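You operate a simulated robot arm through the tools that you are given. There is no shell and no other tool.

The job below is to be done with a simulated two-armed robot. You get a single attempt, and the scene is never put back.

## Task
Pour the leftover red beads from the funnel tray back into their jar.
Fine: put the funnel tray back and close the jar.

The check looks at the end state, three seconds after you hand in, the way a careful person would. Anything else that was tipped, shoved, dropped, spilled or broken makes it a failure.

## Robot
Two 7-joint arms with fingered hands on one trunk that stands fixed in place. Base frame: the origin is at the foot of the trunk, x ahead of it, y to its left, z up. Readings come in m, degrees, newtons and seconds.
The left shoulder is at [0.07, 0.154, 1.247], the right one opposite. With the tool pointing down near the work surface each hand reaches from about 0.1 to 0.86 m from the base axis, measured 20 degrees to its own side. Payload 3.9 kg a hand.
The TCP of each hand is the grasp point between the finger pads, 0.03 m short of the fingertips. In the tool frame z runs along the fingers and y along their closing line. The gripper opens to 0.104 m; its body begins 0.035 m behind the TCP. The gripper is a hand of 4 fingers: y runs from the thumb to the fingers, the wrist lies at [-0.017, -0.104, -0.178] in the tool frame.
Orientation is that of the tool frame in the base frame, as a unit quaternion [x, y, z, w]. With the fingers straight down and the wrist toward the robot, the tool's x, y and z point along [0, 1, 0], [1, 0, 0] and [0, 0, -1] of the base frame.

## Interface
- The arms move only by the tool move_arm. It takes "left_moves", "right_moves" or both (then of equal length, played together; a hand with none holds still); each is a list of rows, each a list of 6 numbers: the shift along the tool's x, y, z in m, then the turn, a rotation vector about the tool's x, y, z in rad. In form: [[x, y, z, rx, ry, rz], ...]. A call has 1 to 20 rows; each row shifts and turns the commanded pose from where the row before left it, along the tool's axes as they then stand. Each row takes 0.2 s and may step no farther than 0.05 m and 8.6 degrees from the row before; otherwise, the whole call is refused. A pose out of reach is approached as far as the arm can. The call stops where the force on the tool passes 40 N (or 10 N more than at its start, if that is more) or the arm is blocked; 0.2 s more then pass. In this call time passes only in rows, and 0.2 s behind the last. The reply holds the time, the measured pose of the TCP, the force on the tool along the base axes, the opening and the grip force, in the units named above and with some noise, with the torque about the TCP (base axes, N m) and any sound that the robot's microphone picked up.
- Cameras (640 x 400 px; columns grow to the right, rows downward): "scene" is now at [0.1234, 0.0501, 1.4755]; the picture's right is [0.55, -0.84, 0.00], its down [-0.46, -0.30, -0.83] and it looks along [0.70, 0.46, -0.55] (base axes); focal length 332 px, centre (320, 200). "left" rides on the left gripper at [-0.066, -0.09, -0.126] in its tool frame; the picture's right is [-0.78, -0.30, 0.56], its down [0.57, -0.70, 0.42] and it looks along [0.26, 0.65, 0.71] (tool axes); focal length 275 px, centre (320, 200). "right" rides on the right gripper at [0.066, -0.09, -0.126] in its tool frame; the picture's right is [-0.78, 0.30, -0.56], its down [-0.57, -0.70, 0.42] and it looks along [-0.26, 0.65, 0.71] (tool axes); focal length 275 px, centre (320, 200).
- get_image(camera): a new picture of that camera. The clock stands still meanwhile.
- move_column(by): slides the trunk up (or, below 0, down) by that many m; the arms and the scene camera ride with it, the base frame stays. It gives what a move gives, with no picture.
- set_fingers(index, middle, ring, thumb_bend, thumb_turn, hand): sets how far each is bent, from 0 (flat) to 1 (curled in); at 0.3 the hand is open as for a grip, at 0.7 the pads meet at the TCP. One left out holds its place. A second passes; each finger stops where it meets its share of the squeeze, and holds until it gets a number again. It is the only way to open and close the hand. It gives what a move gives, with no picture; readings hold the bend of each and the force on the fingers (four entries, about 0 where the hand has none), thumb and palm. thumb_turn goes from beside the hand (0) to across from the fingers (1), as for a grip.
- head_to(pan, tilt): turns the head with the scene camera to pan (to the left, within 86 degrees either way) and tilt (down, from -29 to 69), counted from straight ahead of the robot. It gives what a move gives.
- point_at(camera, pixels): for up to 12 pixels [column, row] of the newest picture of that camera ("zoom" is the newest enlarged one), the place [x, y, z] in the base frame of the surface seen there, good to about 0.002 m. The clock stands still meanwhile.
- inspect(camera, box): a new picture of the part [left, top, right, bottom] of that camera's present view, enlarged. The clock stands still meanwhile.
- job_done(): hands the job in; it is judged then, once.

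Unless the task says otherwise, let go and move clear before handing in.

The tools are called after "Emit:" by a JSON object that holds its "fn" and its "kwargs". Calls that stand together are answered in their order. move_arm: Moves the arms, as the interface text tells. Its arguments: {"type":"object","properties":{"left_moves":{"type":"array"},"right_moves":{"type":"array"}},"required":[]} The other tools are called the same way: move_column (by) moves the trunk up or down; set_fingers (index, middle, ring, thumb_bend, thumb_turn, hand) moves the fingers one by one; head_to (pan, tilt) turns the head that bears the scene camera; get_image (camera) takes a picture; point_at (camera, pixels) gives the place of the surface under pixels of a picture; inspect (camera, box) takes an enlarged picture of a part of a camera's view; job_done () hands the job in.

At the start:

```text
time: 0.0
left_tcp_pos: [0.4139, 0.443, 1.2696]
left_tool_rot: [0.706, 0.708, 0.0, 0.001]
left_force: [-0.4, -0.7, 0.7]
left_moment: [-0.04, 0.02, 0.01]
left_grip_width: 0.1038
left_finger_force: 0.0
left_shape: jaw
left_bend: [0.3, 0.3, 0.3, 0.3, 0.97]
left_finger forces: [0.1, 0.0, 0.1, 0.0, 0.1, 0.1]
right_tcp_pos: [0.5617, 0.0166, 1.245]
right_tool_rot: [0.707, 0.707, 0.0, 0.0]
right_force: [0.1, -0.2, 0.1]
right_moment: [-0.05, 0.01, -0.01]
right_grip_width: 0.1036
right_finger_force: 0.0
right_shape: jaw
right_bend: [0.3, 0.3, 0.3, 0.3, 0.97]
right_finger forces: [0.0, 0.0, 0.1, 0.0, 0.0, 0.1]
trunk travel left (down, up): [-0.7, 0.24]
head pan, tilt (commanded): [33.1, 33.4]
```

scene: 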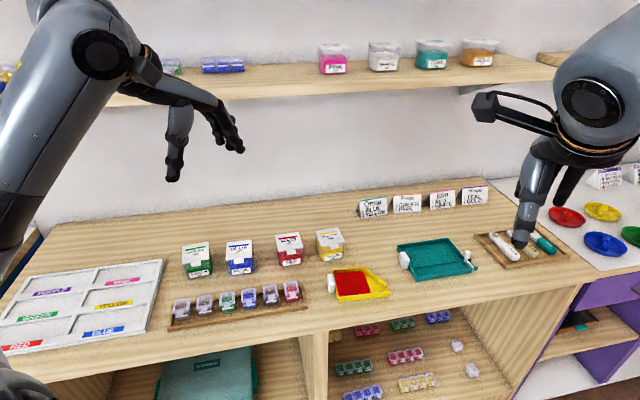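
right: 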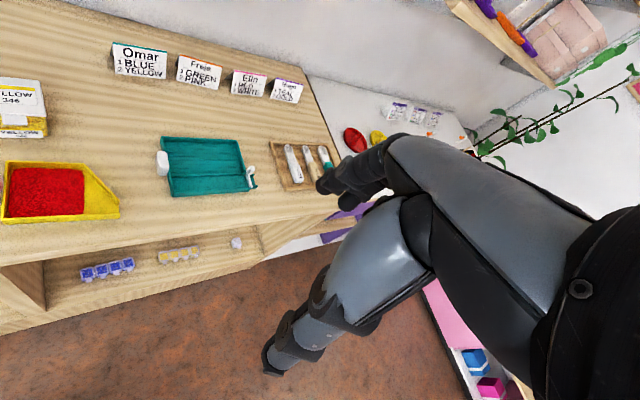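
left: 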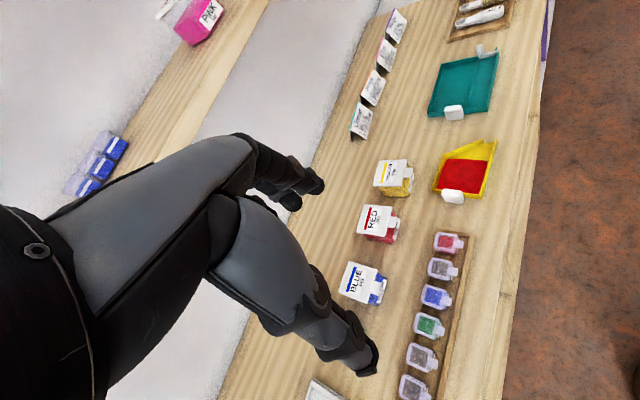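

The scene picture shows the yellow funnel tray with red beads near (357,285) and the red jar near (289,248), between the blue and yellow jars. I'll enlarge these parts to see the details before moving.

Emit:
{"fn": "inspect", "kwargs": {"camera": "scene", "box": [260, 215, 420, 315]}}

Emit:
{"fn": "inspect", "kwargs": {"camera": "left", "box": [320, 120, 540, 260]}}

Emit:
{"fn": "inspect", "kwargs": {"camera": "right", "box": [0, 60, 160, 260]}}

Emit:
{"fn": "inspect", "kwargs": {"camera": "scene", "box": [150, 220, 330, 330]}}

```text
4.00 times, centred on (340, 265) of scene
```

zoom: 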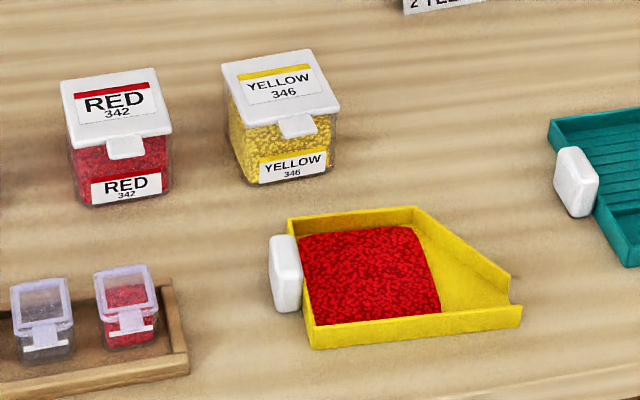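

```text
2.86 times, centred on (430, 190) of left
```

zoom: 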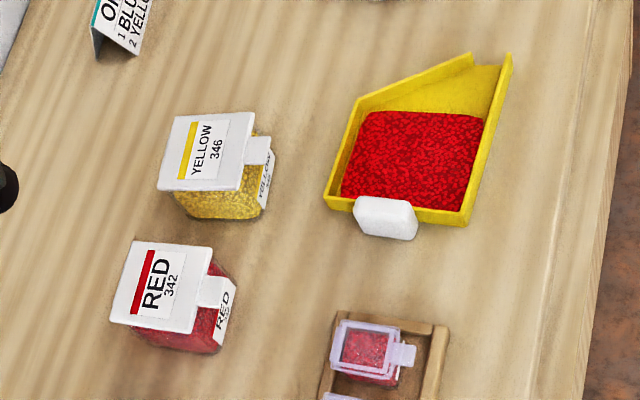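

```text
2.00 times, centred on (80, 160) of right
```

zoom: 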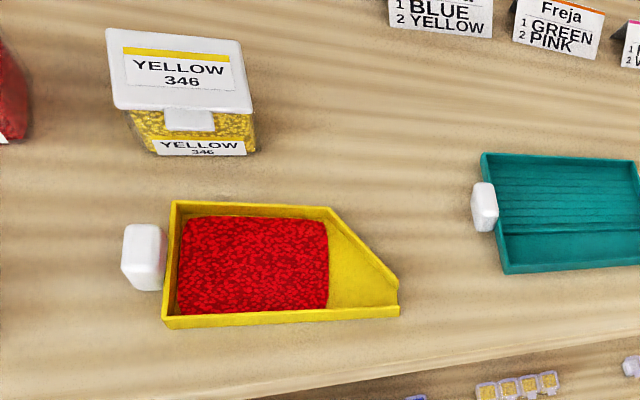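

```text
3.56 times, centred on (240, 275) of scene
```

zoom: 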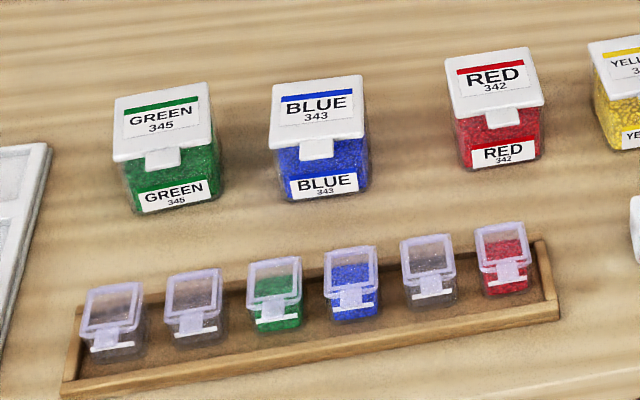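

The yellow tray has a white handle at its left end (zoom ~(285,272)) and a spout to the right; the RED 342 jar has a white lid with a front tab. I'll measure the geometry.

Emit:
{"fn": "inspect", "kwargs": {"camera": "scene", "box": [265, 225, 345, 275]}}

Emit:
{"fn": "point_at", "kwargs": {"camera": "zoom", "pixels": [[100, 110], [360, 90], [390, 240], [130, 270], [290, 200], [280, 290], [180, 395], [400, 380], [320, 340]]}}

Emit:
{"fn": "point_at", "kwargs": {"camera": "scene", "pixels": [[329, 276], [334, 276], [331, 285], [350, 285], [363, 267], [387, 284], [389, 295], [338, 301], [300, 320], [340, 250], [400, 240], [240, 300]]}}

```text
8.00 times, centred on (305, 250) of scene
```

zoom: 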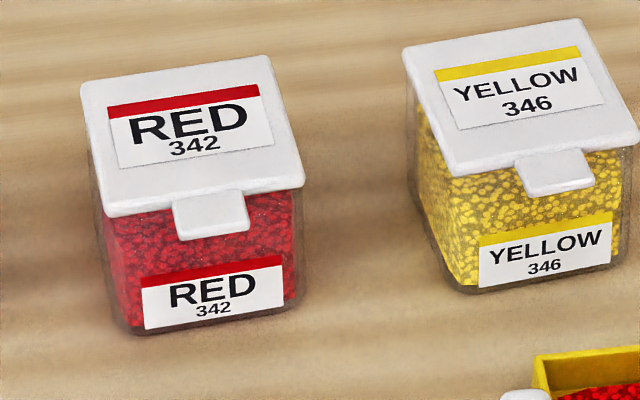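

```text
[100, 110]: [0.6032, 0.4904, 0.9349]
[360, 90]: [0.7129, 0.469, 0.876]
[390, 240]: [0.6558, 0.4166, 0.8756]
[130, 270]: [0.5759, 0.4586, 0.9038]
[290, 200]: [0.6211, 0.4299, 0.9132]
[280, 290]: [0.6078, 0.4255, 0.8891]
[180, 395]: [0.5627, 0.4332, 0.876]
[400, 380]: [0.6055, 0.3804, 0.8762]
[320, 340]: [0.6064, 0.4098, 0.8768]
```

```text
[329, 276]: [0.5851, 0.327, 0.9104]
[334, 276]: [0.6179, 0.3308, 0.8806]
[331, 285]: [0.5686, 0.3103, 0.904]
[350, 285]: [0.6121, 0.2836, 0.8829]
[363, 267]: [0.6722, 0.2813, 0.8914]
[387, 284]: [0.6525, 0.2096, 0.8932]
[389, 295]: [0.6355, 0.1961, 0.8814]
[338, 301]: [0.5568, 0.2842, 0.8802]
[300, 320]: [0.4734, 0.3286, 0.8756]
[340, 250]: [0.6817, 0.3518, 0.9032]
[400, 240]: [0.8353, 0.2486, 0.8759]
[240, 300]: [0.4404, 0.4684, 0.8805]
```

The counter is at z≈0.876 and the jar's lid top at about 0.935. I'll measure the jar's and tray's corners more finely in enlarged views.

Emit:
{"fn": "inspect", "kwargs": {"camera": "scene", "box": [270, 228, 310, 253]}}

Emit:
{"fn": "inspect", "kwargs": {"camera": "scene", "box": [272, 230, 306, 270]}}

Emit:
{"fn": "point_at", "kwargs": {"camera": "zoom", "pixels": [[90, 100], [300, 60], [350, 240], [130, 280], [200, 270], [270, 250], [250, 300], [160, 320], [330, 330], [170, 390], [330, 360], [200, 350]]}}

Emit:
{"fn": "inspect", "kwargs": {"camera": "left", "box": [350, 195, 410, 250]}}

```text
16.00 times, centred on (290, 240) of scene
```

zoom: 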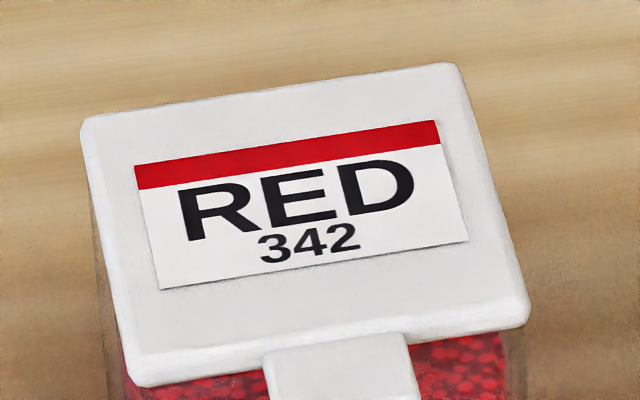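

```text
10.00 times, centred on (289, 250) of scene
```

zoom: 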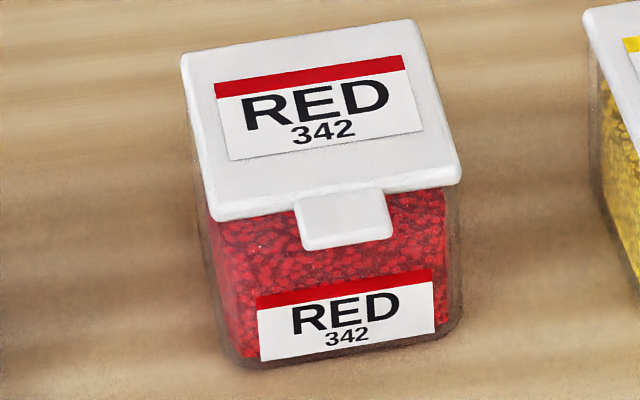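

```text
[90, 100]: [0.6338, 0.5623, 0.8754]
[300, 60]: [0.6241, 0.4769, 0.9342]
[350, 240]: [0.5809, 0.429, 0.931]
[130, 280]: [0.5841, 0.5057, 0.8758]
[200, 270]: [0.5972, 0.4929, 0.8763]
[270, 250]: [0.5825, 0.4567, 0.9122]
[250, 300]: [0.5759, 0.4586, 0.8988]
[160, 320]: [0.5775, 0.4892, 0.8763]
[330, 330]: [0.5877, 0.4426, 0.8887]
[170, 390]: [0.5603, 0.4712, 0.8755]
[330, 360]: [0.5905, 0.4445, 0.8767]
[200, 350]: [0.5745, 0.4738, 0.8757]
```

```text
7.27 times, centred on (380, 222) of left
```

zoom: 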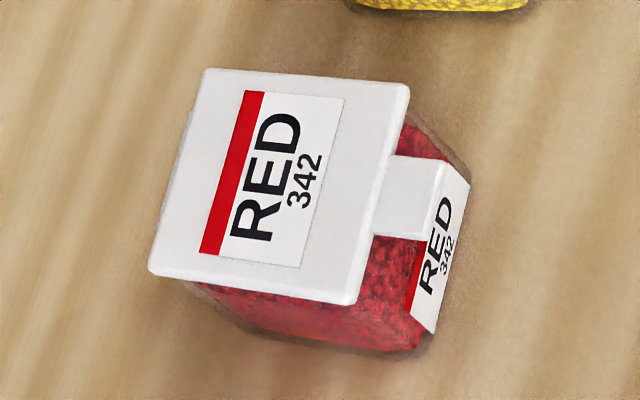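

The jar lid overhangs and has a tab on the robot side, zoom (405,200). I'll get the lid and tab coordinates in this left-camera zoom.

Emit:
{"fn": "point_at", "kwargs": {"camera": "zoom", "pixels": [[210, 78], [400, 92], [345, 292], [156, 267], [395, 165], [440, 168], [426, 232], [378, 228], [420, 250], [460, 200], [415, 325], [240, 320]]}}

Emit:
{"fn": "inspect", "kwargs": {"camera": "scene", "box": [322, 260, 402, 310]}}

Emit:
{"fn": "point_at", "kwargs": {"camera": "zoom", "pixels": [[45, 85], [95, 80], [60, 195], [105, 220], [35, 150], [80, 150], [110, 65], [370, 45], [155, 325], [560, 280], [550, 195], [300, 150]]}}

```text
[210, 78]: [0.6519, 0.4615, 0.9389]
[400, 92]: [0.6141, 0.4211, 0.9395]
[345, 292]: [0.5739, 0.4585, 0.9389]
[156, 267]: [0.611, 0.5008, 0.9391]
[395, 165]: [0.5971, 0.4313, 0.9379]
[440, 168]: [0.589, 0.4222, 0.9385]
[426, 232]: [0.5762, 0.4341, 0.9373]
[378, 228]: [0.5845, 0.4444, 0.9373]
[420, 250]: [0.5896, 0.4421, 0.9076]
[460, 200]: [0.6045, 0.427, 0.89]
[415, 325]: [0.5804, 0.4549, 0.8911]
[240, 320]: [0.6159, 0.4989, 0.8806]
```

```text
8.00 times, centred on (362, 285) of scene
```

zoom: 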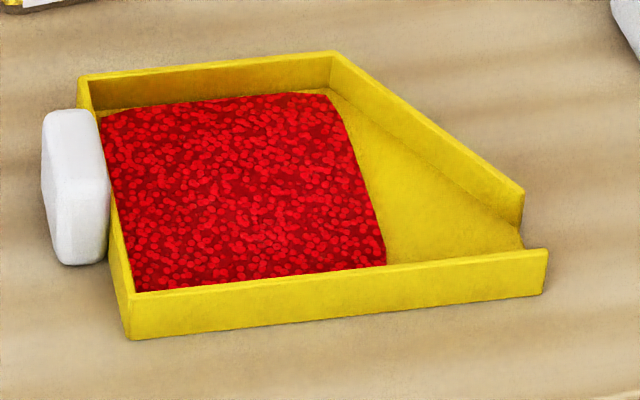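

```text
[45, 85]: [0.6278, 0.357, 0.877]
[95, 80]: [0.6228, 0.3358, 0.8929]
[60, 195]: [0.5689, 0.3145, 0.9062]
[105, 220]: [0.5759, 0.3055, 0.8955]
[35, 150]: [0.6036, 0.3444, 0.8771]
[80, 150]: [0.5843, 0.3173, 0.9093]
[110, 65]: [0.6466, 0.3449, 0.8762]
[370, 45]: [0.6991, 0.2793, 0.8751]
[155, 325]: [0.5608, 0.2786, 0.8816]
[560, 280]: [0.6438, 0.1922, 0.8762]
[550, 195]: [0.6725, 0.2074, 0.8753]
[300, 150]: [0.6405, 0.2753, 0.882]
```

The jar lid centre is near (0.613, 0.460, 0.939), rotated about 45° with its tab facing (-0.68,-0.73), and the tray's long axis also runs diagonally. I'll measure the tray rim, the handle and the counter edge precisely.

Emit:
{"fn": "point_at", "kwargs": {"camera": "zoom", "pixels": [[84, 80], [333, 56], [520, 190], [544, 252], [132, 297], [46, 125], [75, 113], [95, 118], [65, 250], [88, 200], [103, 180], [50, 200]]}}

Emit:
{"fn": "point_at", "kwargs": {"camera": "scene", "pixels": [[160, 340], [300, 322], [450, 300], [560, 280], [60, 230], [300, 200], [200, 200], [480, 185], [169, 325], [306, 305]]}}

Emit:
{"fn": "inspect", "kwargs": {"camera": "left", "box": [425, 130, 505, 210]}}

```text
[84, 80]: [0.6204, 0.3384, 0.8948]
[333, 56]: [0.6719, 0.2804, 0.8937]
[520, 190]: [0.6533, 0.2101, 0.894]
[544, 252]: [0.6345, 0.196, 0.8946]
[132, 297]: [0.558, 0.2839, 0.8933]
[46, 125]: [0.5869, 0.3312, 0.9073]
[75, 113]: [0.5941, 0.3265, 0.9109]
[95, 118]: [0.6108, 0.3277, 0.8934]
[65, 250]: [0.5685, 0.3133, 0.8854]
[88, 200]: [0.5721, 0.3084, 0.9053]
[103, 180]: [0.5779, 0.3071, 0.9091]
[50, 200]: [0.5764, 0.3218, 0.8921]
```

```text
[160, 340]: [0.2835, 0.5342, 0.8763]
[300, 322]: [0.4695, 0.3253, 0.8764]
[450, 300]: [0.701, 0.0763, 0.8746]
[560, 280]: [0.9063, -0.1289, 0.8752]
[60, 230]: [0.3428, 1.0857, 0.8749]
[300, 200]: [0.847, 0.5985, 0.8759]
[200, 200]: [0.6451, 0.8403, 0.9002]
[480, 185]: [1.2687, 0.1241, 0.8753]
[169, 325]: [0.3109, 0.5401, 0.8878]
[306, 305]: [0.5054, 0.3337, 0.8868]
```

```text
5.00 times, centred on (465, 170) of left
```

zoom: 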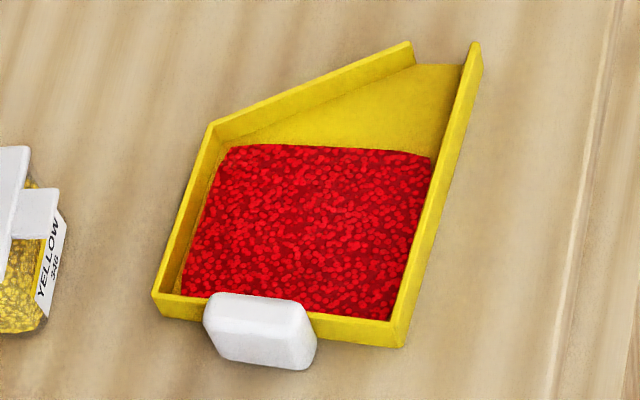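

In a counter-aligned frame (right r=(0.667,-0.745), away a=(0.745,0.667)) the tray spans r 0.161–0.278 and a 0.604–0.687. Its handle is at a≈0.646, r≈0.145–0.161, and the jar tab is at about (0.587,0.433). Next I'll look at the hands' finger layout, the far side of the jars and the other shelves.

Emit:
{"fn": "inspect", "kwargs": {"camera": "scene", "box": [80, 20, 280, 200]}}

Emit:
{"fn": "inspect", "kwargs": {"camera": "right", "box": [240, 60, 560, 380]}}

Emit:
{"fn": "inspect", "kwargs": {"camera": "left", "box": [180, 100, 420, 400]}}

Emit:
{"fn": "inspect", "kwargs": {"camera": "scene", "box": [280, 20, 520, 110]}}

```text
2.22 times, centred on (180, 110) of scene
```

zoom: 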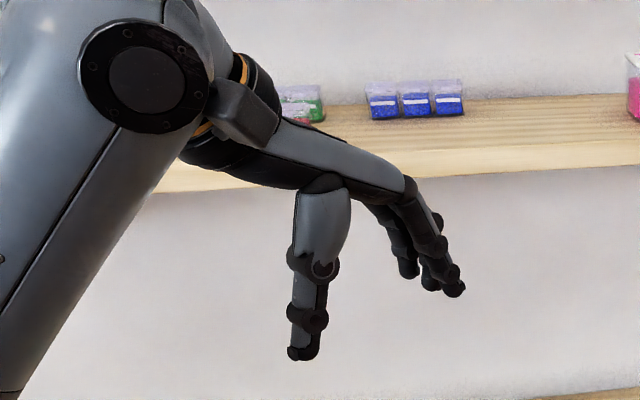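

```text
1.25 times, centred on (400, 220) of right
```

zoom: 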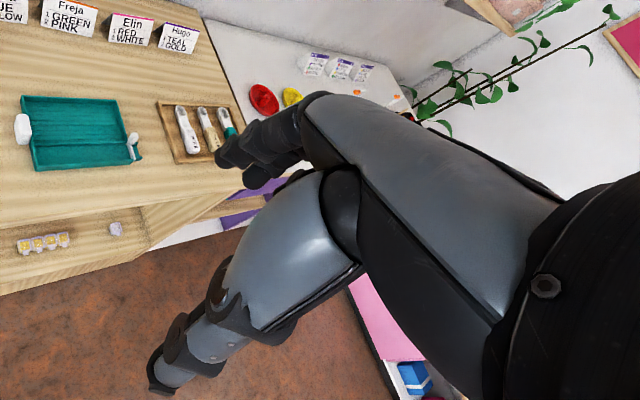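

```text
1.33 times, centred on (300, 250) of left
```

zoom: 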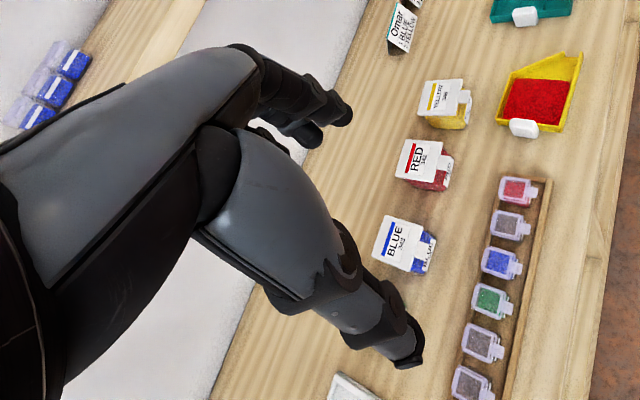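

```text
2.67 times, centred on (400, 65) of scene
```

zoom: 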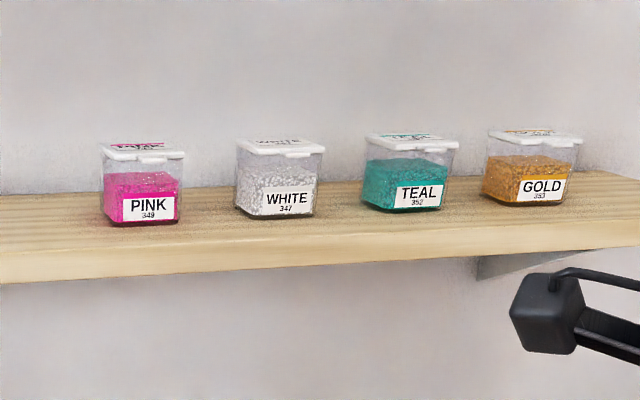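

All other jars look closed and irrelevant. I'll measure the left hand's fingertips to understand finger layout about the TCP at (0.414,0.443,1.270).

Emit:
{"fn": "inspect", "kwargs": {"camera": "scene", "box": [150, 80, 250, 190]}}

Emit:
{"fn": "point_at", "kwargs": {"camera": "zoom", "pixels": [[195, 370], [205, 330], [215, 290], [420, 240], [455, 255], [500, 275], [480, 250], [450, 200], [400, 210], [430, 150], [390, 110], [230, 190]]}}

```text
3.64 times, centred on (200, 135) of scene
```

zoom: 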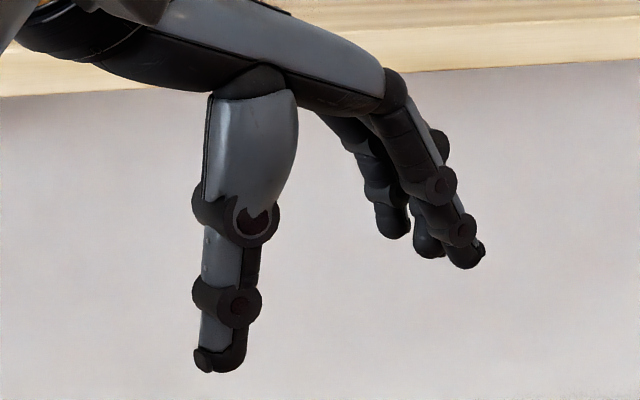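

```text
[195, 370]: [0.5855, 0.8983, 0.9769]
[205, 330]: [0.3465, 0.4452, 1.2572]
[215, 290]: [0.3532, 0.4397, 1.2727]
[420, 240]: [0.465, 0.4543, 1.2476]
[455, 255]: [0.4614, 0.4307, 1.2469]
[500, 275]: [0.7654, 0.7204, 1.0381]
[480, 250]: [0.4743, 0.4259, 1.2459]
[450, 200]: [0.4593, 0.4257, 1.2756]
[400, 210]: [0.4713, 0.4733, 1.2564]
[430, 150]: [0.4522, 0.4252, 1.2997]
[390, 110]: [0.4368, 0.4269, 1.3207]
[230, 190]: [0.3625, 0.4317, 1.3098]
```

The left index finger lies on the tool −x side, middle and ring toward +x, thumb opposite. My idea is to lift the jar's tab with the index finger pointing, so I'll form a pointing shape in the air with the left hand and measure it.

Emit:
{"fn": "set_fingers", "kwargs": {"hand": "left", "index": 0, "middle": 1, "ring": 1, "thumb_bend": 0, "thumb_turn": 0}}

Emit:
{"fn": "inspect", "kwargs": {"camera": "scene", "box": [120, 60, 260, 200]}}

Emit:
{"fn": "get_image", "kwargs": {"camera": "left"}}

```text
time: 1.0
left_tcp_pos: [0.4122, 0.443, 1.2704]
left_tool_rot: [0.707, 0.708, 0.001, 0.001]
left_force: [0.3, 0.2, 0.5]
left_moment: [0.0, -0.01, 0.02]
left_grip_width: 0.1653
left_finger_force: 0.1
left_shape: fingers
left_bend: [0.0, 1.0, 1.0, 0.0, 0.0]
left_finger forces: [0.1, 0.1, 0.0, 0.0, 0.1, 0.1]
right_tcp_pos: [0.5623, 0.0157, 1.2456]
right_tool_rot: [0.707, 0.707, 0.001, 0.0]
right_force: [-0.2, 0.3, 0.0]
right_moment: [0.03, -0.03, -0.01]
right_grip_width: 0.1038
right_finger_force: 0.1
right_shape: jaw
right_bend: [0.3, 0.3, 0.3, 0.3, 0.97]
right_finger forces: [0.1, 0.0, 0.0, 0.0, 0.0, 0.0]
trunk travel left (down, up): [-0.7, 0.24]
head pan, tilt (commanded): [33.1, 33.4]
```

```text
2.86 times, centred on (190, 130) of scene
```

zoom: 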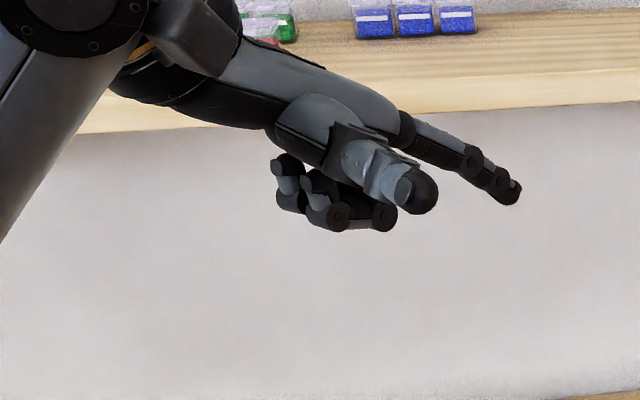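

```text
taken
```

left: 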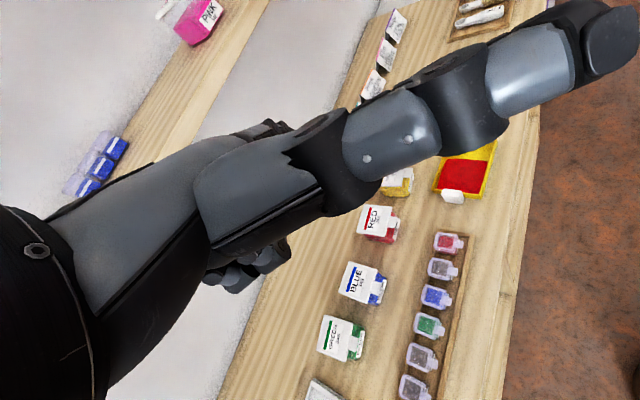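

The index extends forward and down ((510,190) in the zoom), but the thumb sticks out to the side. I'll try curling the thumb across the palm to get a slimmer shape.

Emit:
{"fn": "set_fingers", "kwargs": {"hand": "left", "thumb_bend": 1, "thumb_turn": 0.6}}

Emit:
{"fn": "inspect", "kwargs": {"camera": "scene", "box": [120, 60, 260, 200]}}

Emit:
{"fn": "point_at", "kwargs": {"camera": "zoom", "pixels": [[512, 193], [505, 200], [495, 183], [470, 160], [405, 130], [340, 215], [380, 215], [300, 190], [330, 150], [270, 120]]}}

Emit:
{"fn": "get_image", "kwargs": {"camera": "left"}}

```text
time: 2.0
left_tcp_pos: [0.4129, 0.4451, 1.2688]
left_tool_rot: [0.707, 0.707, 0.0, 0.0]
left_force: [-0.5, 0.7, 0.2]
left_moment: [0.0, -0.03, 0.01]
left_grip_width: 0.0478
left_finger_force: 0.1
left_shape: fingers
left_bend: [0.0, 1.0, 1.0, 1.0, 0.62]
left_finger forces: [0.0, 0.1, 0.0, 0.0, 0.0, 0.1]
right_tcp_pos: [0.5616, 0.0154, 1.2456]
right_tool_rot: [0.707, 0.707, 0.0, 0.0]
right_force: [0.2, -0.2, -0.4]
right_moment: [0.02, 0.0, -0.02]
right_grip_width: 0.1038
right_finger_force: 0.1
right_shape: jaw
right_bend: [0.3, 0.3, 0.3, 0.3, 0.97]
right_finger forces: [0.0, 0.1, 0.0, 0.1, 0.1, 0.0]
trunk travel left (down, up): [-0.7, 0.24]
head pan, tilt (commanded): [33.1, 33.4]
```

```text
2.86 times, centred on (190, 130) of scene
```

zoom: 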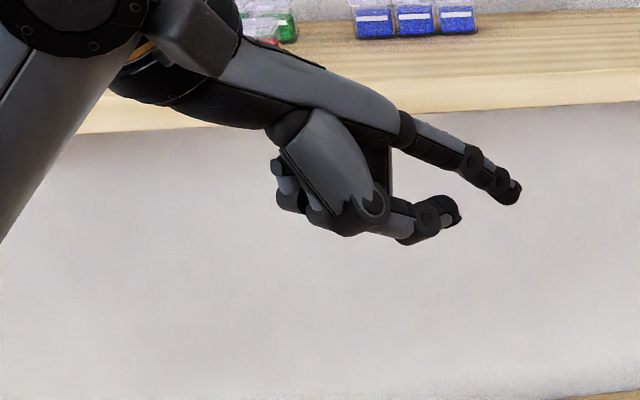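

```text
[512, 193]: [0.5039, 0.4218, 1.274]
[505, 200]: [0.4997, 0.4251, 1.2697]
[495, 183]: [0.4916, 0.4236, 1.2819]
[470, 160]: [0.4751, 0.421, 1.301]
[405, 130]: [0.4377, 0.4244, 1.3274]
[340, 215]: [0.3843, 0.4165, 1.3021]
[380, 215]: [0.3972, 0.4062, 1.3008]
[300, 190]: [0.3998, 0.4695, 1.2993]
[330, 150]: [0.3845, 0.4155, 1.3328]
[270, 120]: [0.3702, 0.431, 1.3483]
```

```text
taken
```

left: 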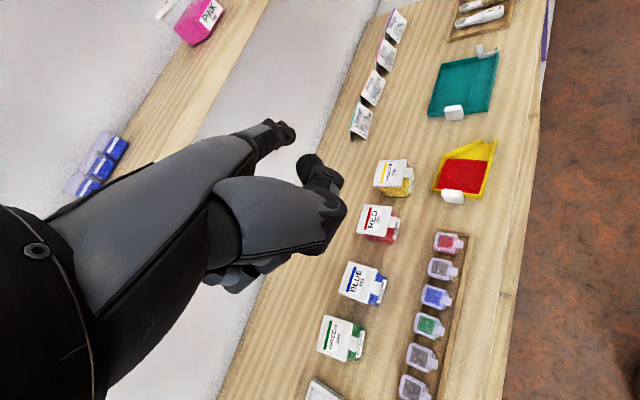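

The extended index slopes about 40° below horizontal, with its tip about 0.091 forward of the TCP, at TCP height and ~0.015 to the right. The small jars in the wooden rack are close in front, so I'll measure their height and extent before approaching.

Emit:
{"fn": "inspect", "kwargs": {"camera": "scene", "box": [220, 270, 320, 330]}}

Emit:
{"fn": "point_at", "kwargs": {"camera": "zoom", "pixels": [[400, 75], [490, 60], [500, 130], [415, 145], [260, 90], [340, 80], [360, 145], [270, 160], [535, 70], [580, 200], [460, 165], [100, 100]]}}

Emit:
{"fn": "inspect", "kwargs": {"camera": "left", "box": [340, 150, 500, 300]}}

```text
6.40 times, centred on (270, 300) of scene
```

zoom: 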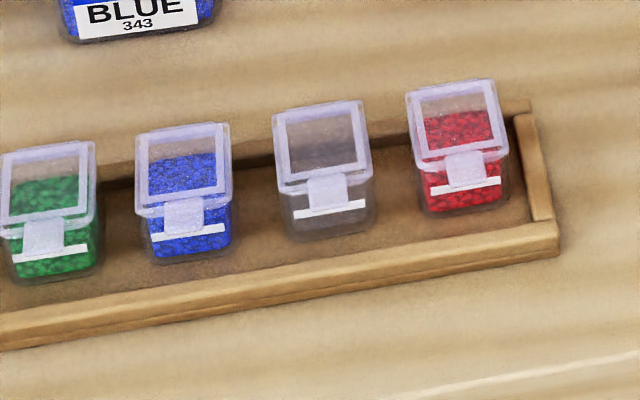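

```text
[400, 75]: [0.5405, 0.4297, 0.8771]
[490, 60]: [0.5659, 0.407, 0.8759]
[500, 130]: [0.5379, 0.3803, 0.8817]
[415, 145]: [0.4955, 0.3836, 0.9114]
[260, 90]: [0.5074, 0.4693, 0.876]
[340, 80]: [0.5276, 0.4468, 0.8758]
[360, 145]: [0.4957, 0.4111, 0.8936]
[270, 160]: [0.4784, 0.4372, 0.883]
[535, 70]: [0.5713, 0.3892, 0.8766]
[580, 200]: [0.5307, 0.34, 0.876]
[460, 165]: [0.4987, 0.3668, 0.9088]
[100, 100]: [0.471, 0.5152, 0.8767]
```

```text
2.67 times, centred on (420, 225) of left
```

zoom: 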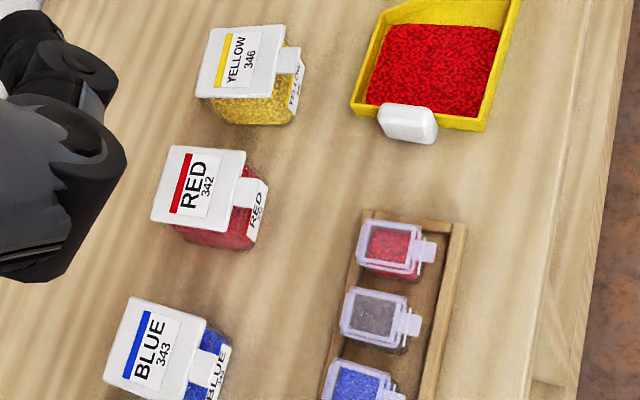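

The small jars' lids top out at z≈0.913 and the rack's back edge is at a≈0.66, which limits how low the palm can be. I'll test a flat three-finger shape with the thumb beside the hand to see if it gives more clearance underneath.

Emit:
{"fn": "set_fingers", "kwargs": {"hand": "left", "index": 0, "middle": 0, "ring": 0, "thumb_bend": 0, "thumb_turn": 0}}

Emit:
{"fn": "inspect", "kwargs": {"camera": "scene", "box": [120, 60, 260, 200]}}

Emit:
{"fn": "point_at", "kwargs": {"camera": "zoom", "pixels": [[515, 190], [505, 203], [440, 190], [420, 205], [400, 185], [370, 170], [340, 165], [455, 155], [480, 195], [330, 140]]}}

Emit:
{"fn": "get_image", "kwargs": {"camera": "left"}}

```text
time: 3.0
left_tcp_pos: [0.4121, 0.4437, 1.2697]
left_tool_rot: [0.707, 0.707, 0.001, 0.0]
left_force: [-0.2, -0.3, -0.3]
left_moment: [0.0, -0.04, 0.0]
left_grip_width: 0.1653
left_finger_force: 0.2
left_shape: fingers
left_bend: [0.0, 0.0, 0.0, 0.0, 0.0]
left_finger forces: [0.0, 0.0, 0.0, 0.0, 0.0, 0.1]
right_tcp_pos: [0.561, 0.0146, 1.2442]
right_tool_rot: [0.707, 0.707, 0.0, 0.0]
right_force: [-0.4, -0.5, 0.0]
right_moment: [0.02, 0.0, 0.03]
right_grip_width: 0.1034
right_finger_force: 0.0
right_shape: jaw
right_bend: [0.3, 0.3, 0.3, 0.3, 0.97]
right_finger forces: [0.1, 0.0, 0.1, 0.0, 0.0, 0.0]
trunk travel left (down, up): [-0.7, 0.24]
head pan, tilt (commanded): [33.1, 33.4]
```

```text
2.86 times, centred on (190, 130) of scene
```

zoom: 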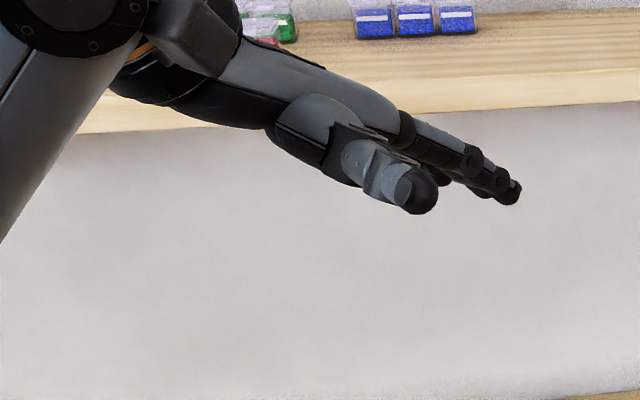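

```text
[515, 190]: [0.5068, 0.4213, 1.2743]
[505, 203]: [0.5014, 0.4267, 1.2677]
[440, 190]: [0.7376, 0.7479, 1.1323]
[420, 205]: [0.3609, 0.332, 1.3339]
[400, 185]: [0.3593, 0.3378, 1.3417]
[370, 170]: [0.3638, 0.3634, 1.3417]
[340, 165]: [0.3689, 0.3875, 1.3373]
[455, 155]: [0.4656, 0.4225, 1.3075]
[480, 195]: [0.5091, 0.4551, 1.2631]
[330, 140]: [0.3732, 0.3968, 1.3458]
```

```text
taken
```

left: 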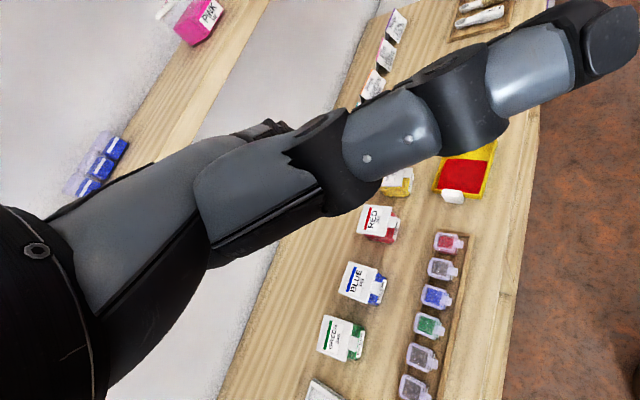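

In this flat shape the thumb sits ~0.065 above TCP level and the fingers form a thin sloped plate, which clears the rack well. I'll yaw the left hand 47° to face the jar's tab and pitch it up 20°, staying in the air.

Emit:
{"fn": "move_arm", "kwargs": {"left_moves": [[0, 0, 0, 0, 0, -0.1367], [0, 0, 0, 0, 0, -0.1367], [0, 0, 0, 0, 0, -0.1367], [0, 0, 0, 0, 0, -0.1367], [0, 0, 0, 0, 0, -0.1367], [0, 0, 0, 0, 0, -0.1367], [0, 0, 0, -0.1164, 0, 0], [0, 0, 0, -0.1164, 0, 0], [0, 0, 0, -0.1164, 0, 0]]}}

Emit:
{"fn": "get_image", "kwargs": {"camera": "scene"}}

```text
time: 5.0
left_tcp_pos: [0.4114, 0.4442, 1.2705]
left_tool_rot: [0.361, 0.916, 0.162, 0.064]
left_force: [0.6, -0.4, -0.2]
left_moment: [-0.05, 0.02, -0.04]
left_grip_width: 0.1654
left_finger_force: 0.0
left_shape: fingers
left_bend: [0.0, 0.0, 0.0, 0.0, 0.0]
left_finger forces: [0.1, 0.0, 0.0, 0.0, 0.0, 0.0]
right_tcp_pos: [0.5627, 0.016, 1.244]
right_tool_rot: [0.707, 0.707, 0.0, 0.0]
right_force: [0.3, 0.7, -0.3]
right_moment: [0.01, -0.01, -0.03]
right_grip_width: 0.1036
right_finger_force: 0.1
right_shape: jaw
right_bend: [0.3, 0.3, 0.3, 0.3, 0.97]
right_finger forces: [0.0, 0.0, 0.0, 0.0, 0.1, 0.0]
trunk travel left (down, up): [-0.7, 0.24]
head pan, tilt (commanded): [33.1, 33.4]
```

```text
taken
```

scene: 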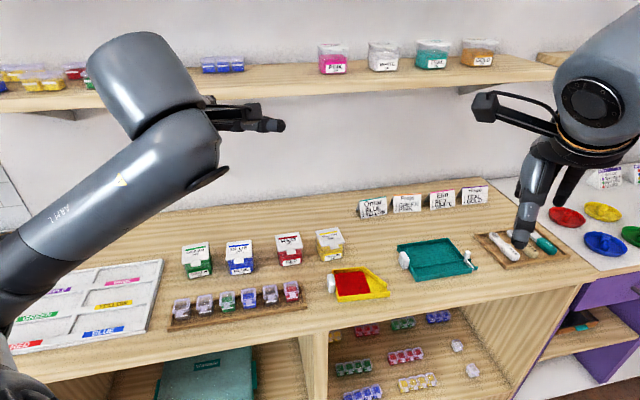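

The rotation came out as intended. Now I'll shift the hand to a point above and in front of the jar, still well clear (TCP about (0.505,0.331,1.00)).

Emit:
{"fn": "move_arm", "kwargs": {"left_moves": [[-0.01815, -0.0138, 0.03096, 0, 0, 0], [-0.01815, -0.0138, 0.03096, 0, 0, 0], [-0.01815, -0.0138, 0.03096, 0, 0, 0], [-0.01815, -0.0138, 0.03096, 0, 0, 0], [-0.01815, -0.0138, 0.03096, 0, 0, 0], [-0.01815, -0.0138, 0.03096, 0, 0, 0], [-0.01815, -0.0138, 0.03096, 0, 0, 0], [-0.01815, -0.0138, 0.03096, 0, 0, 0]]}}

Emit:
{"fn": "get_image", "kwargs": {"camera": "scene"}}

Emit:
{"fn": "get_image", "kwargs": {"camera": "left"}}

Emit:
{"fn": "get_image", "kwargs": {"camera": "right"}}

```text
time: 6.8
left_tcp_pos: [0.5141, 0.3317, 0.992]
left_tool_rot: [0.362, 0.916, 0.163, 0.064]
left_force: [-0.4, -0.5, -0.8]
left_moment: [0.03, 0.02, -0.02]
left_grip_width: 0.1652
left_finger_force: 0.0
left_shape: fingers
left_bend: [0.0, 0.0, 0.0, 0.0, 0.0]
left_finger forces: [0.1, 0.0, 0.1, 0.0, 0.0, 0.1]
left hand out of reach, approached as far as the arm can: row 1
right_tcp_pos: [0.5632, 0.0156, 1.2453]
right_tool_rot: [0.707, 0.707, 0.0, 0.0]
right_force: [-0.1, 1.0, -0.2]
right_moment: [0.01, 0.02, 0.02]
right_grip_width: 0.1037
right_finger_force: 0.1
right_shape: jaw
right_bend: [0.3, 0.3, 0.3, 0.3, 0.97]
right_finger forces: [0.1, 0.0, 0.0, 0.1, 0.0, 0.0]
trunk travel left (down, up): [-0.7, 0.24]
head pan, tilt (commanded): [33.1, 33.4]
```

```text
taken
```

scene: 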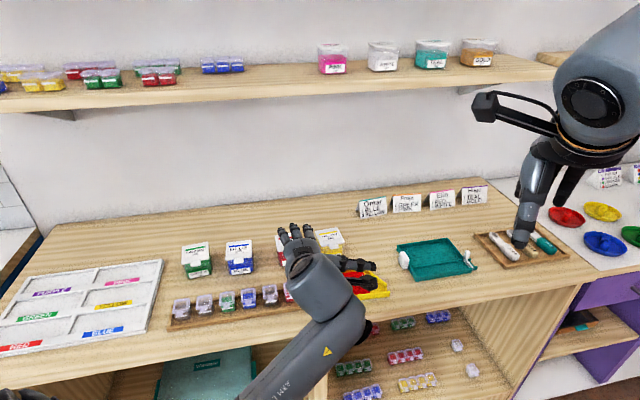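

```text
taken
```

left: 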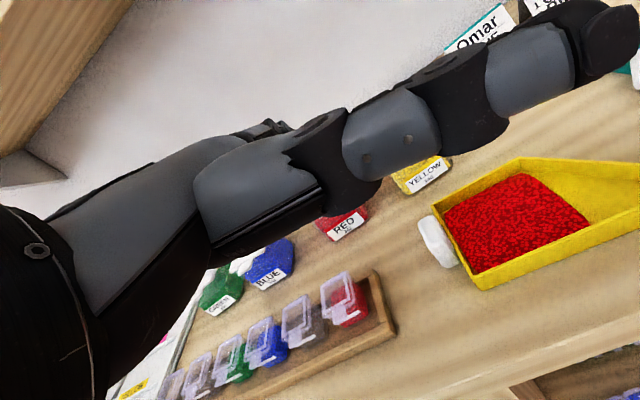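

```text
taken
```

right: 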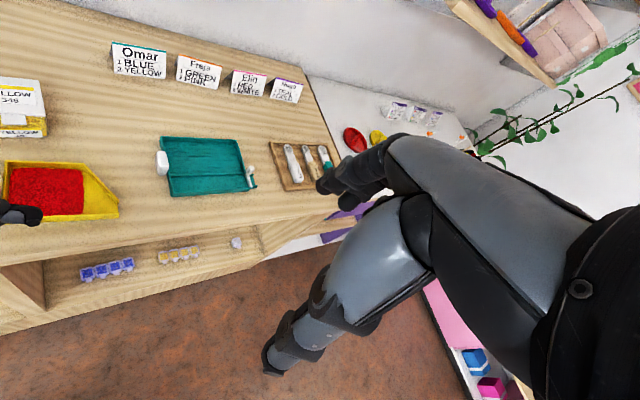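

The left hand is in front of the jar, but it hides the jar from the scene camera ((290,235) is covered by fingers). I'll yaw the right hand in place so its camera looks at the jar from the right side.

Emit:
{"fn": "move_arm", "kwargs": {"right_moves": [[0, 0, 0, 0, 0, -0.14], [0, 0, 0, 0, 0, -0.14], [0, 0, 0, 0, 0, -0.14], [0, 0, 0, 0, 0, -0.14], [0, 0, 0, 0, 0, -0.14], [0, 0, 0, 0, 0, -0.14], [0, 0, 0, 0, 0, -0.14], [0, 0, 0, 0, 0, -0.14]]}}

Emit:
{"fn": "get_image", "kwargs": {"camera": "right"}}

Emit:
{"fn": "get_image", "kwargs": {"camera": "scene"}}

```text
time: 8.6
left_tcp_pos: [0.5138, 0.3343, 0.9928]
left_tool_rot: [0.361, 0.916, 0.162, 0.064]
left_force: [0.4, -0.9, -0.1]
left_moment: [0.04, 0.0, -0.03]
left_grip_width: 0.1652
left_finger_force: 0.1
left_shape: fingers
left_bend: [0.0, 0.0, 0.0, 0.0, 0.0]
left_finger forces: [0.1, 0.0, 0.0, 0.0, 0.1, 0.1]
right_tcp_pos: [0.5624, 0.0154, 1.2436]
right_tool_rot: [0.389, 0.921, 0.001, 0.0]
right_force: [-0.3, 0.5, 0.7]
right_moment: [0.04, 0.02, 0.0]
right_grip_width: 0.1039
right_finger_force: 0.0
right_shape: jaw
right_bend: [0.3, 0.3, 0.3, 0.3, 0.97]
right_finger forces: [0.1, 0.0, 0.0, 0.0, 0.0, 0.0]
right hand out of reach, approached as far as the arm can: row 6, 7, 8
trunk travel left (down, up): [-0.7, 0.24]
head pan, tilt (commanded): [33.1, 33.4]
```

```text
taken
```

right: 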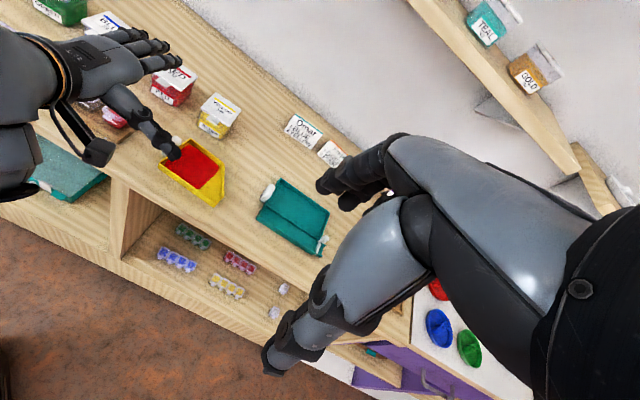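

```text
taken
```

scene: 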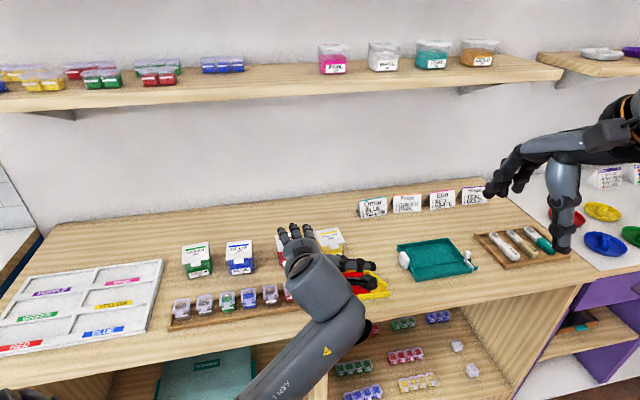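

The right camera now sees the left hand (130,65) and the red jar (175,85). I'll enlarge that view.

Emit:
{"fn": "inspect", "kwargs": {"camera": "right", "box": [70, 20, 250, 150]}}

Emit:
{"fn": "point_at", "kwargs": {"camera": "zoom", "pixels": [[395, 40], [400, 80], [400, 130], [355, 215], [370, 180], [425, 165], [305, 130], [460, 200]]}}

```text
3.08 times, centred on (160, 85) of right
```

zoom: 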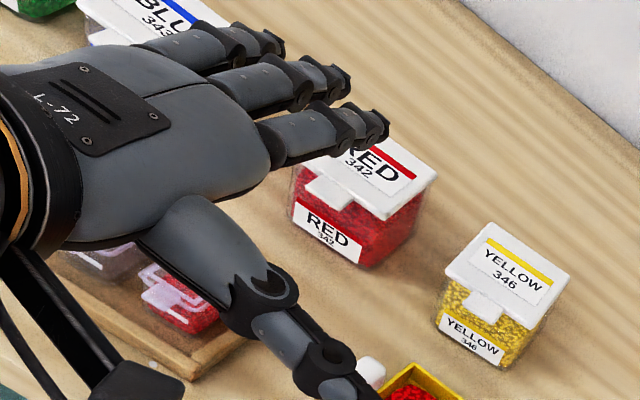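

```text
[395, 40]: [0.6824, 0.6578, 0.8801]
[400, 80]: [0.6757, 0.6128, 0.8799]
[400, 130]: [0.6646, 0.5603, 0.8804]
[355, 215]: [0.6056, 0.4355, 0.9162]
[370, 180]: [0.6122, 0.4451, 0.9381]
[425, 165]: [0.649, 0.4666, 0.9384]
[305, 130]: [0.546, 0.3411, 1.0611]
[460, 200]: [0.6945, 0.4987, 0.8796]
```

The view is clear: fingertips are at zoom (385,125), (345,80) and (275,45). I'll measure the fingertips to calibrate their offset from the TCP.

Emit:
{"fn": "inspect", "kwargs": {"camera": "right", "box": [130, 20, 230, 80]}}

Emit:
{"fn": "point_at", "kwargs": {"camera": "zoom", "pixels": [[475, 225], [455, 240], [440, 205], [390, 130], [375, 155], [350, 100], [248, 65], [235, 85], [430, 225], [350, 130]]}}

```text
6.40 times, centred on (180, 50) of right
```

zoom: 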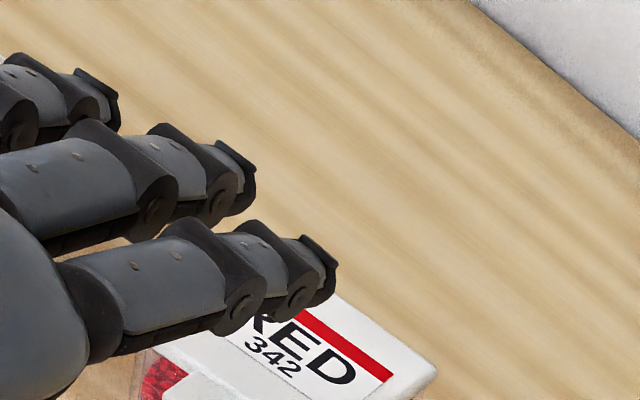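

```text
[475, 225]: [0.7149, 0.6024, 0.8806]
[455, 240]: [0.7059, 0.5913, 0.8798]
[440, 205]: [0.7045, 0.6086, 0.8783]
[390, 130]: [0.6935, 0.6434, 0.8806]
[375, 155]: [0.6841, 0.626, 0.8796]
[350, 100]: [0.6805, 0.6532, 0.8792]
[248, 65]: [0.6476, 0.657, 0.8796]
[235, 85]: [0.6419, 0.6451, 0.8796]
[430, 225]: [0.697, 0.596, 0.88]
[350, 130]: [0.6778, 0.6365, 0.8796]
```

Those pixels fell on the counter; the tips are actually at (330,270), (250,185) and (112,110) in this zoom. I'll query them again.

Emit:
{"fn": "point_at", "kwargs": {"camera": "zoom", "pixels": [[328, 278], [318, 255], [325, 292], [247, 190], [235, 165], [242, 205], [110, 115], [98, 90], [180, 290], [90, 190]]}}

```text
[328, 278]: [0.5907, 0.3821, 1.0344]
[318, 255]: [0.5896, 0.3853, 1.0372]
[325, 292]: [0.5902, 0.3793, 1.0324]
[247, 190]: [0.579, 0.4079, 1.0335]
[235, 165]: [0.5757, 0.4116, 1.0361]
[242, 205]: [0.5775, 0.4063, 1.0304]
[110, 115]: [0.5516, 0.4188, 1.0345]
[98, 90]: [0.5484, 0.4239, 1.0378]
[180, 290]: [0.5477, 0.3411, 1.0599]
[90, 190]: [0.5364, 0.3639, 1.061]
```

Calibrated: the middle fingertip end is about 0.099 forward, 0.007 left and 0.034 above the TCP. Before descending I'll check the small red jar's lid extents from this camera, since the fingers pass just above it, and re-measure the tab.

Emit:
{"fn": "inspect", "kwargs": {"camera": "right", "box": [90, 60, 220, 141]}}

```text
4.92 times, centred on (155, 100) of right
```

zoom: 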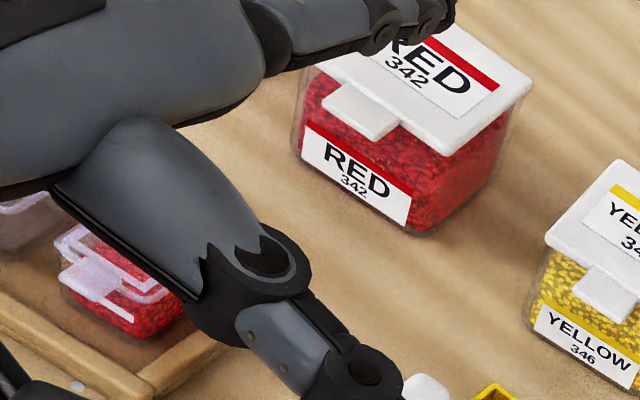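

Emit:
{"fn": "point_at", "kwargs": {"camera": "zoom", "pixels": [[342, 88], [396, 122], [376, 138], [325, 103], [370, 132], [448, 150], [530, 82], [430, 160], [60, 240], [165, 295], [95, 285], [412, 232]]}}

```text
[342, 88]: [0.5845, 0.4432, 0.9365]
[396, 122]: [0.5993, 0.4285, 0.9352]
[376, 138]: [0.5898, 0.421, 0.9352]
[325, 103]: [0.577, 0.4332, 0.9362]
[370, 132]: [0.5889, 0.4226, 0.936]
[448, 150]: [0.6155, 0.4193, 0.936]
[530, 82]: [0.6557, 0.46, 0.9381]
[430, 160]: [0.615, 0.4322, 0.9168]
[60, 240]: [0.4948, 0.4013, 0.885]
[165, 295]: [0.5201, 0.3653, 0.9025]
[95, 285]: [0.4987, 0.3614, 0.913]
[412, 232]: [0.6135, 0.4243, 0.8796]
```

The tab's outer edge midpoint is (0.583,0.427), top z≈0.936. I'll align the middle finger 8 mm in front of it, descend 0.08 first and check.

Emit:
{"fn": "move_arm", "kwargs": {"left_moves": [[0.0057, 0.008, 0.0029, 0, 0, 0], [0, -0.0068, 0.0188, 0, 0, 0], [0, -0.0068, 0.0188, 0, 0, 0], [0, -0.0068, 0.0188, 0, 0, 0], [0, -0.0068, 0.0188, 0, 0, 0]]}}

Emit:
{"fn": "inspect", "kwargs": {"camera": "right", "box": [90, 40, 220, 121]}}

Emit:
{"fn": "get_image", "kwargs": {"camera": "left"}}

```text
time: 9.8
left_tcp_pos: [0.5126, 0.3435, 0.9145]
left_tool_rot: [0.361, 0.916, 0.162, 0.064]
left_force: [0.8, 0.1, 0.7]
left_moment: [0.0, 0.0, 0.0]
left_grip_width: 0.1654
left_finger_force: 0.1
left_shape: fingers
left_bend: [0.0, 0.0, 0.0, 0.0, 0.0]
left_finger forces: [0.0, 0.0, 0.1, 0.1, 0.0, 0.0]
right_tcp_pos: [0.5621, 0.0157, 1.2447]
right_tool_rot: [0.389, 0.921, 0.001, 0.0]
right_force: [0.4, 0.0, 0.6]
right_moment: [0.0, -0.02, -0.01]
right_grip_width: 0.1037
right_finger_force: 0.1
right_shape: jaw
right_bend: [0.3, 0.3, 0.3, 0.3, 0.97]
right_finger forces: [0.0, 0.0, 0.1, 0.0, 0.0, 0.1]
trunk travel left (down, up): [-0.7, 0.24]
head pan, tilt (commanded): [33.1, 33.4]
```

```text
4.92 times, centred on (155, 80) of right
```

zoom: 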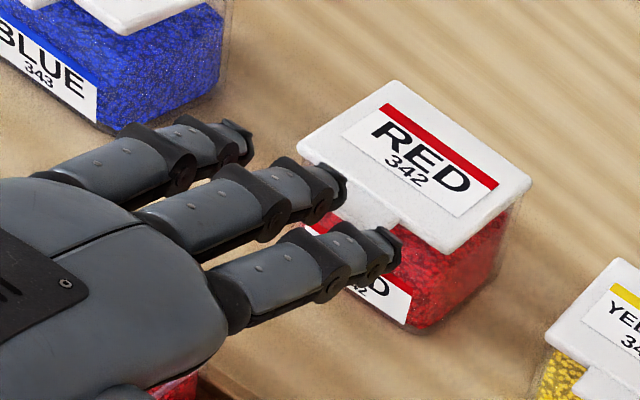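

```text
taken
```

left: 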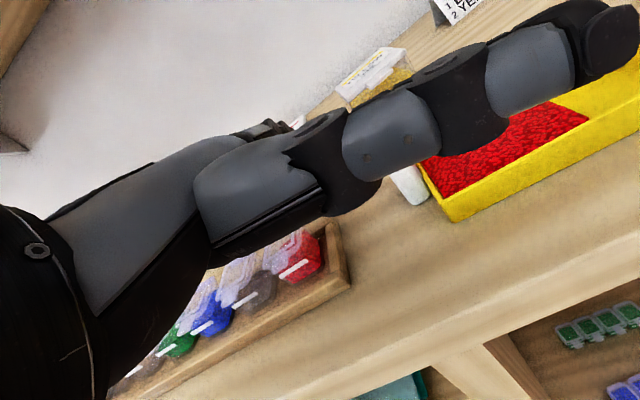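

The fingertips ((335,190), (392,245), (243,145)) are just above tab level and near the tab at (370,210). I'll measure their exact positions before going lower.

Emit:
{"fn": "point_at", "kwargs": {"camera": "zoom", "pixels": [[335, 195], [340, 180], [325, 205], [392, 255], [398, 240], [243, 150], [365, 205], [385, 215], [352, 185], [410, 225]]}}

```text
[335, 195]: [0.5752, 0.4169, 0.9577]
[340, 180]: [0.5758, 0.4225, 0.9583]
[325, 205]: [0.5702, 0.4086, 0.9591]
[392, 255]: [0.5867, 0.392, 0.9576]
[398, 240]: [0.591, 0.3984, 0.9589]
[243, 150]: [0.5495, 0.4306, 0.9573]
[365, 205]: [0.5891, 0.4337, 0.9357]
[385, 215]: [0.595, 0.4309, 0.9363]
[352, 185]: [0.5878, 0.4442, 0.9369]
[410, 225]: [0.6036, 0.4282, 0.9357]
```

The middle tip is 8.5 mm in front of the tab edge and about 4 mm too far left. I'll shift right 4 mm, descend 35 mm, and look again before moving under the tab.

Emit:
{"fn": "move_arm", "kwargs": {"left_moves": [[-0.004, -0.004, 0.0111, 0, 0, 0], [0, -0.004, 0.0111, 0, 0, 0], [0, -0.0041, 0.0112, 0, 0, 0]]}}

Emit:
{"fn": "inspect", "kwargs": {"camera": "right", "box": [90, 40, 220, 121]}}

```text
time: 10.6
left_tcp_pos: [0.5164, 0.3416, 0.8785]
left_tool_rot: [0.36, 0.916, 0.162, 0.064]
left_force: [0.1, -0.1, 0.5]
left_moment: [0.01, -0.01, 0.03]
left_grip_width: 0.1651
left_finger_force: 0.0
left_shape: fingers
left_bend: [0.0, 0.0, 0.0, 0.0, 0.0]
left_finger forces: [0.1, 0.0, 0.0, 0.0, 0.1, 0.0]
right_tcp_pos: [0.5624, 0.0164, 1.2443]
right_tool_rot: [0.39, 0.921, 0.0, 0.0]
right_force: [0.2, -1.0, 0.2]
right_moment: [-0.02, 0.0, 0.02]
right_grip_width: 0.1037
right_finger_force: 0.1
right_shape: jaw
right_bend: [0.3, 0.3, 0.3, 0.3, 0.97]
right_finger forces: [0.0, 0.0, 0.0, 0.0, 0.0, 0.0]
trunk travel left (down, up): [-0.7, 0.24]
head pan, tilt (commanded): [33.1, 33.4]
```

```text
4.92 times, centred on (155, 80) of right
```

zoom: 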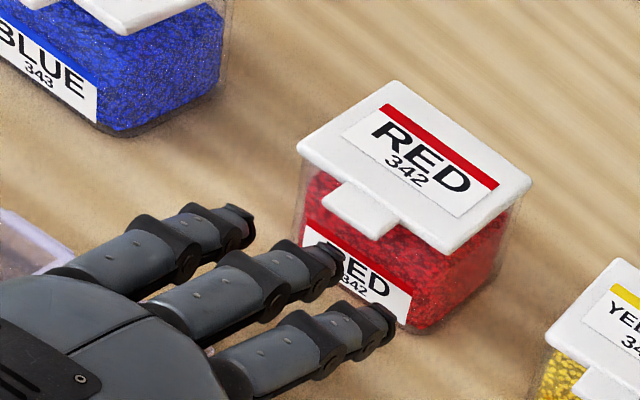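

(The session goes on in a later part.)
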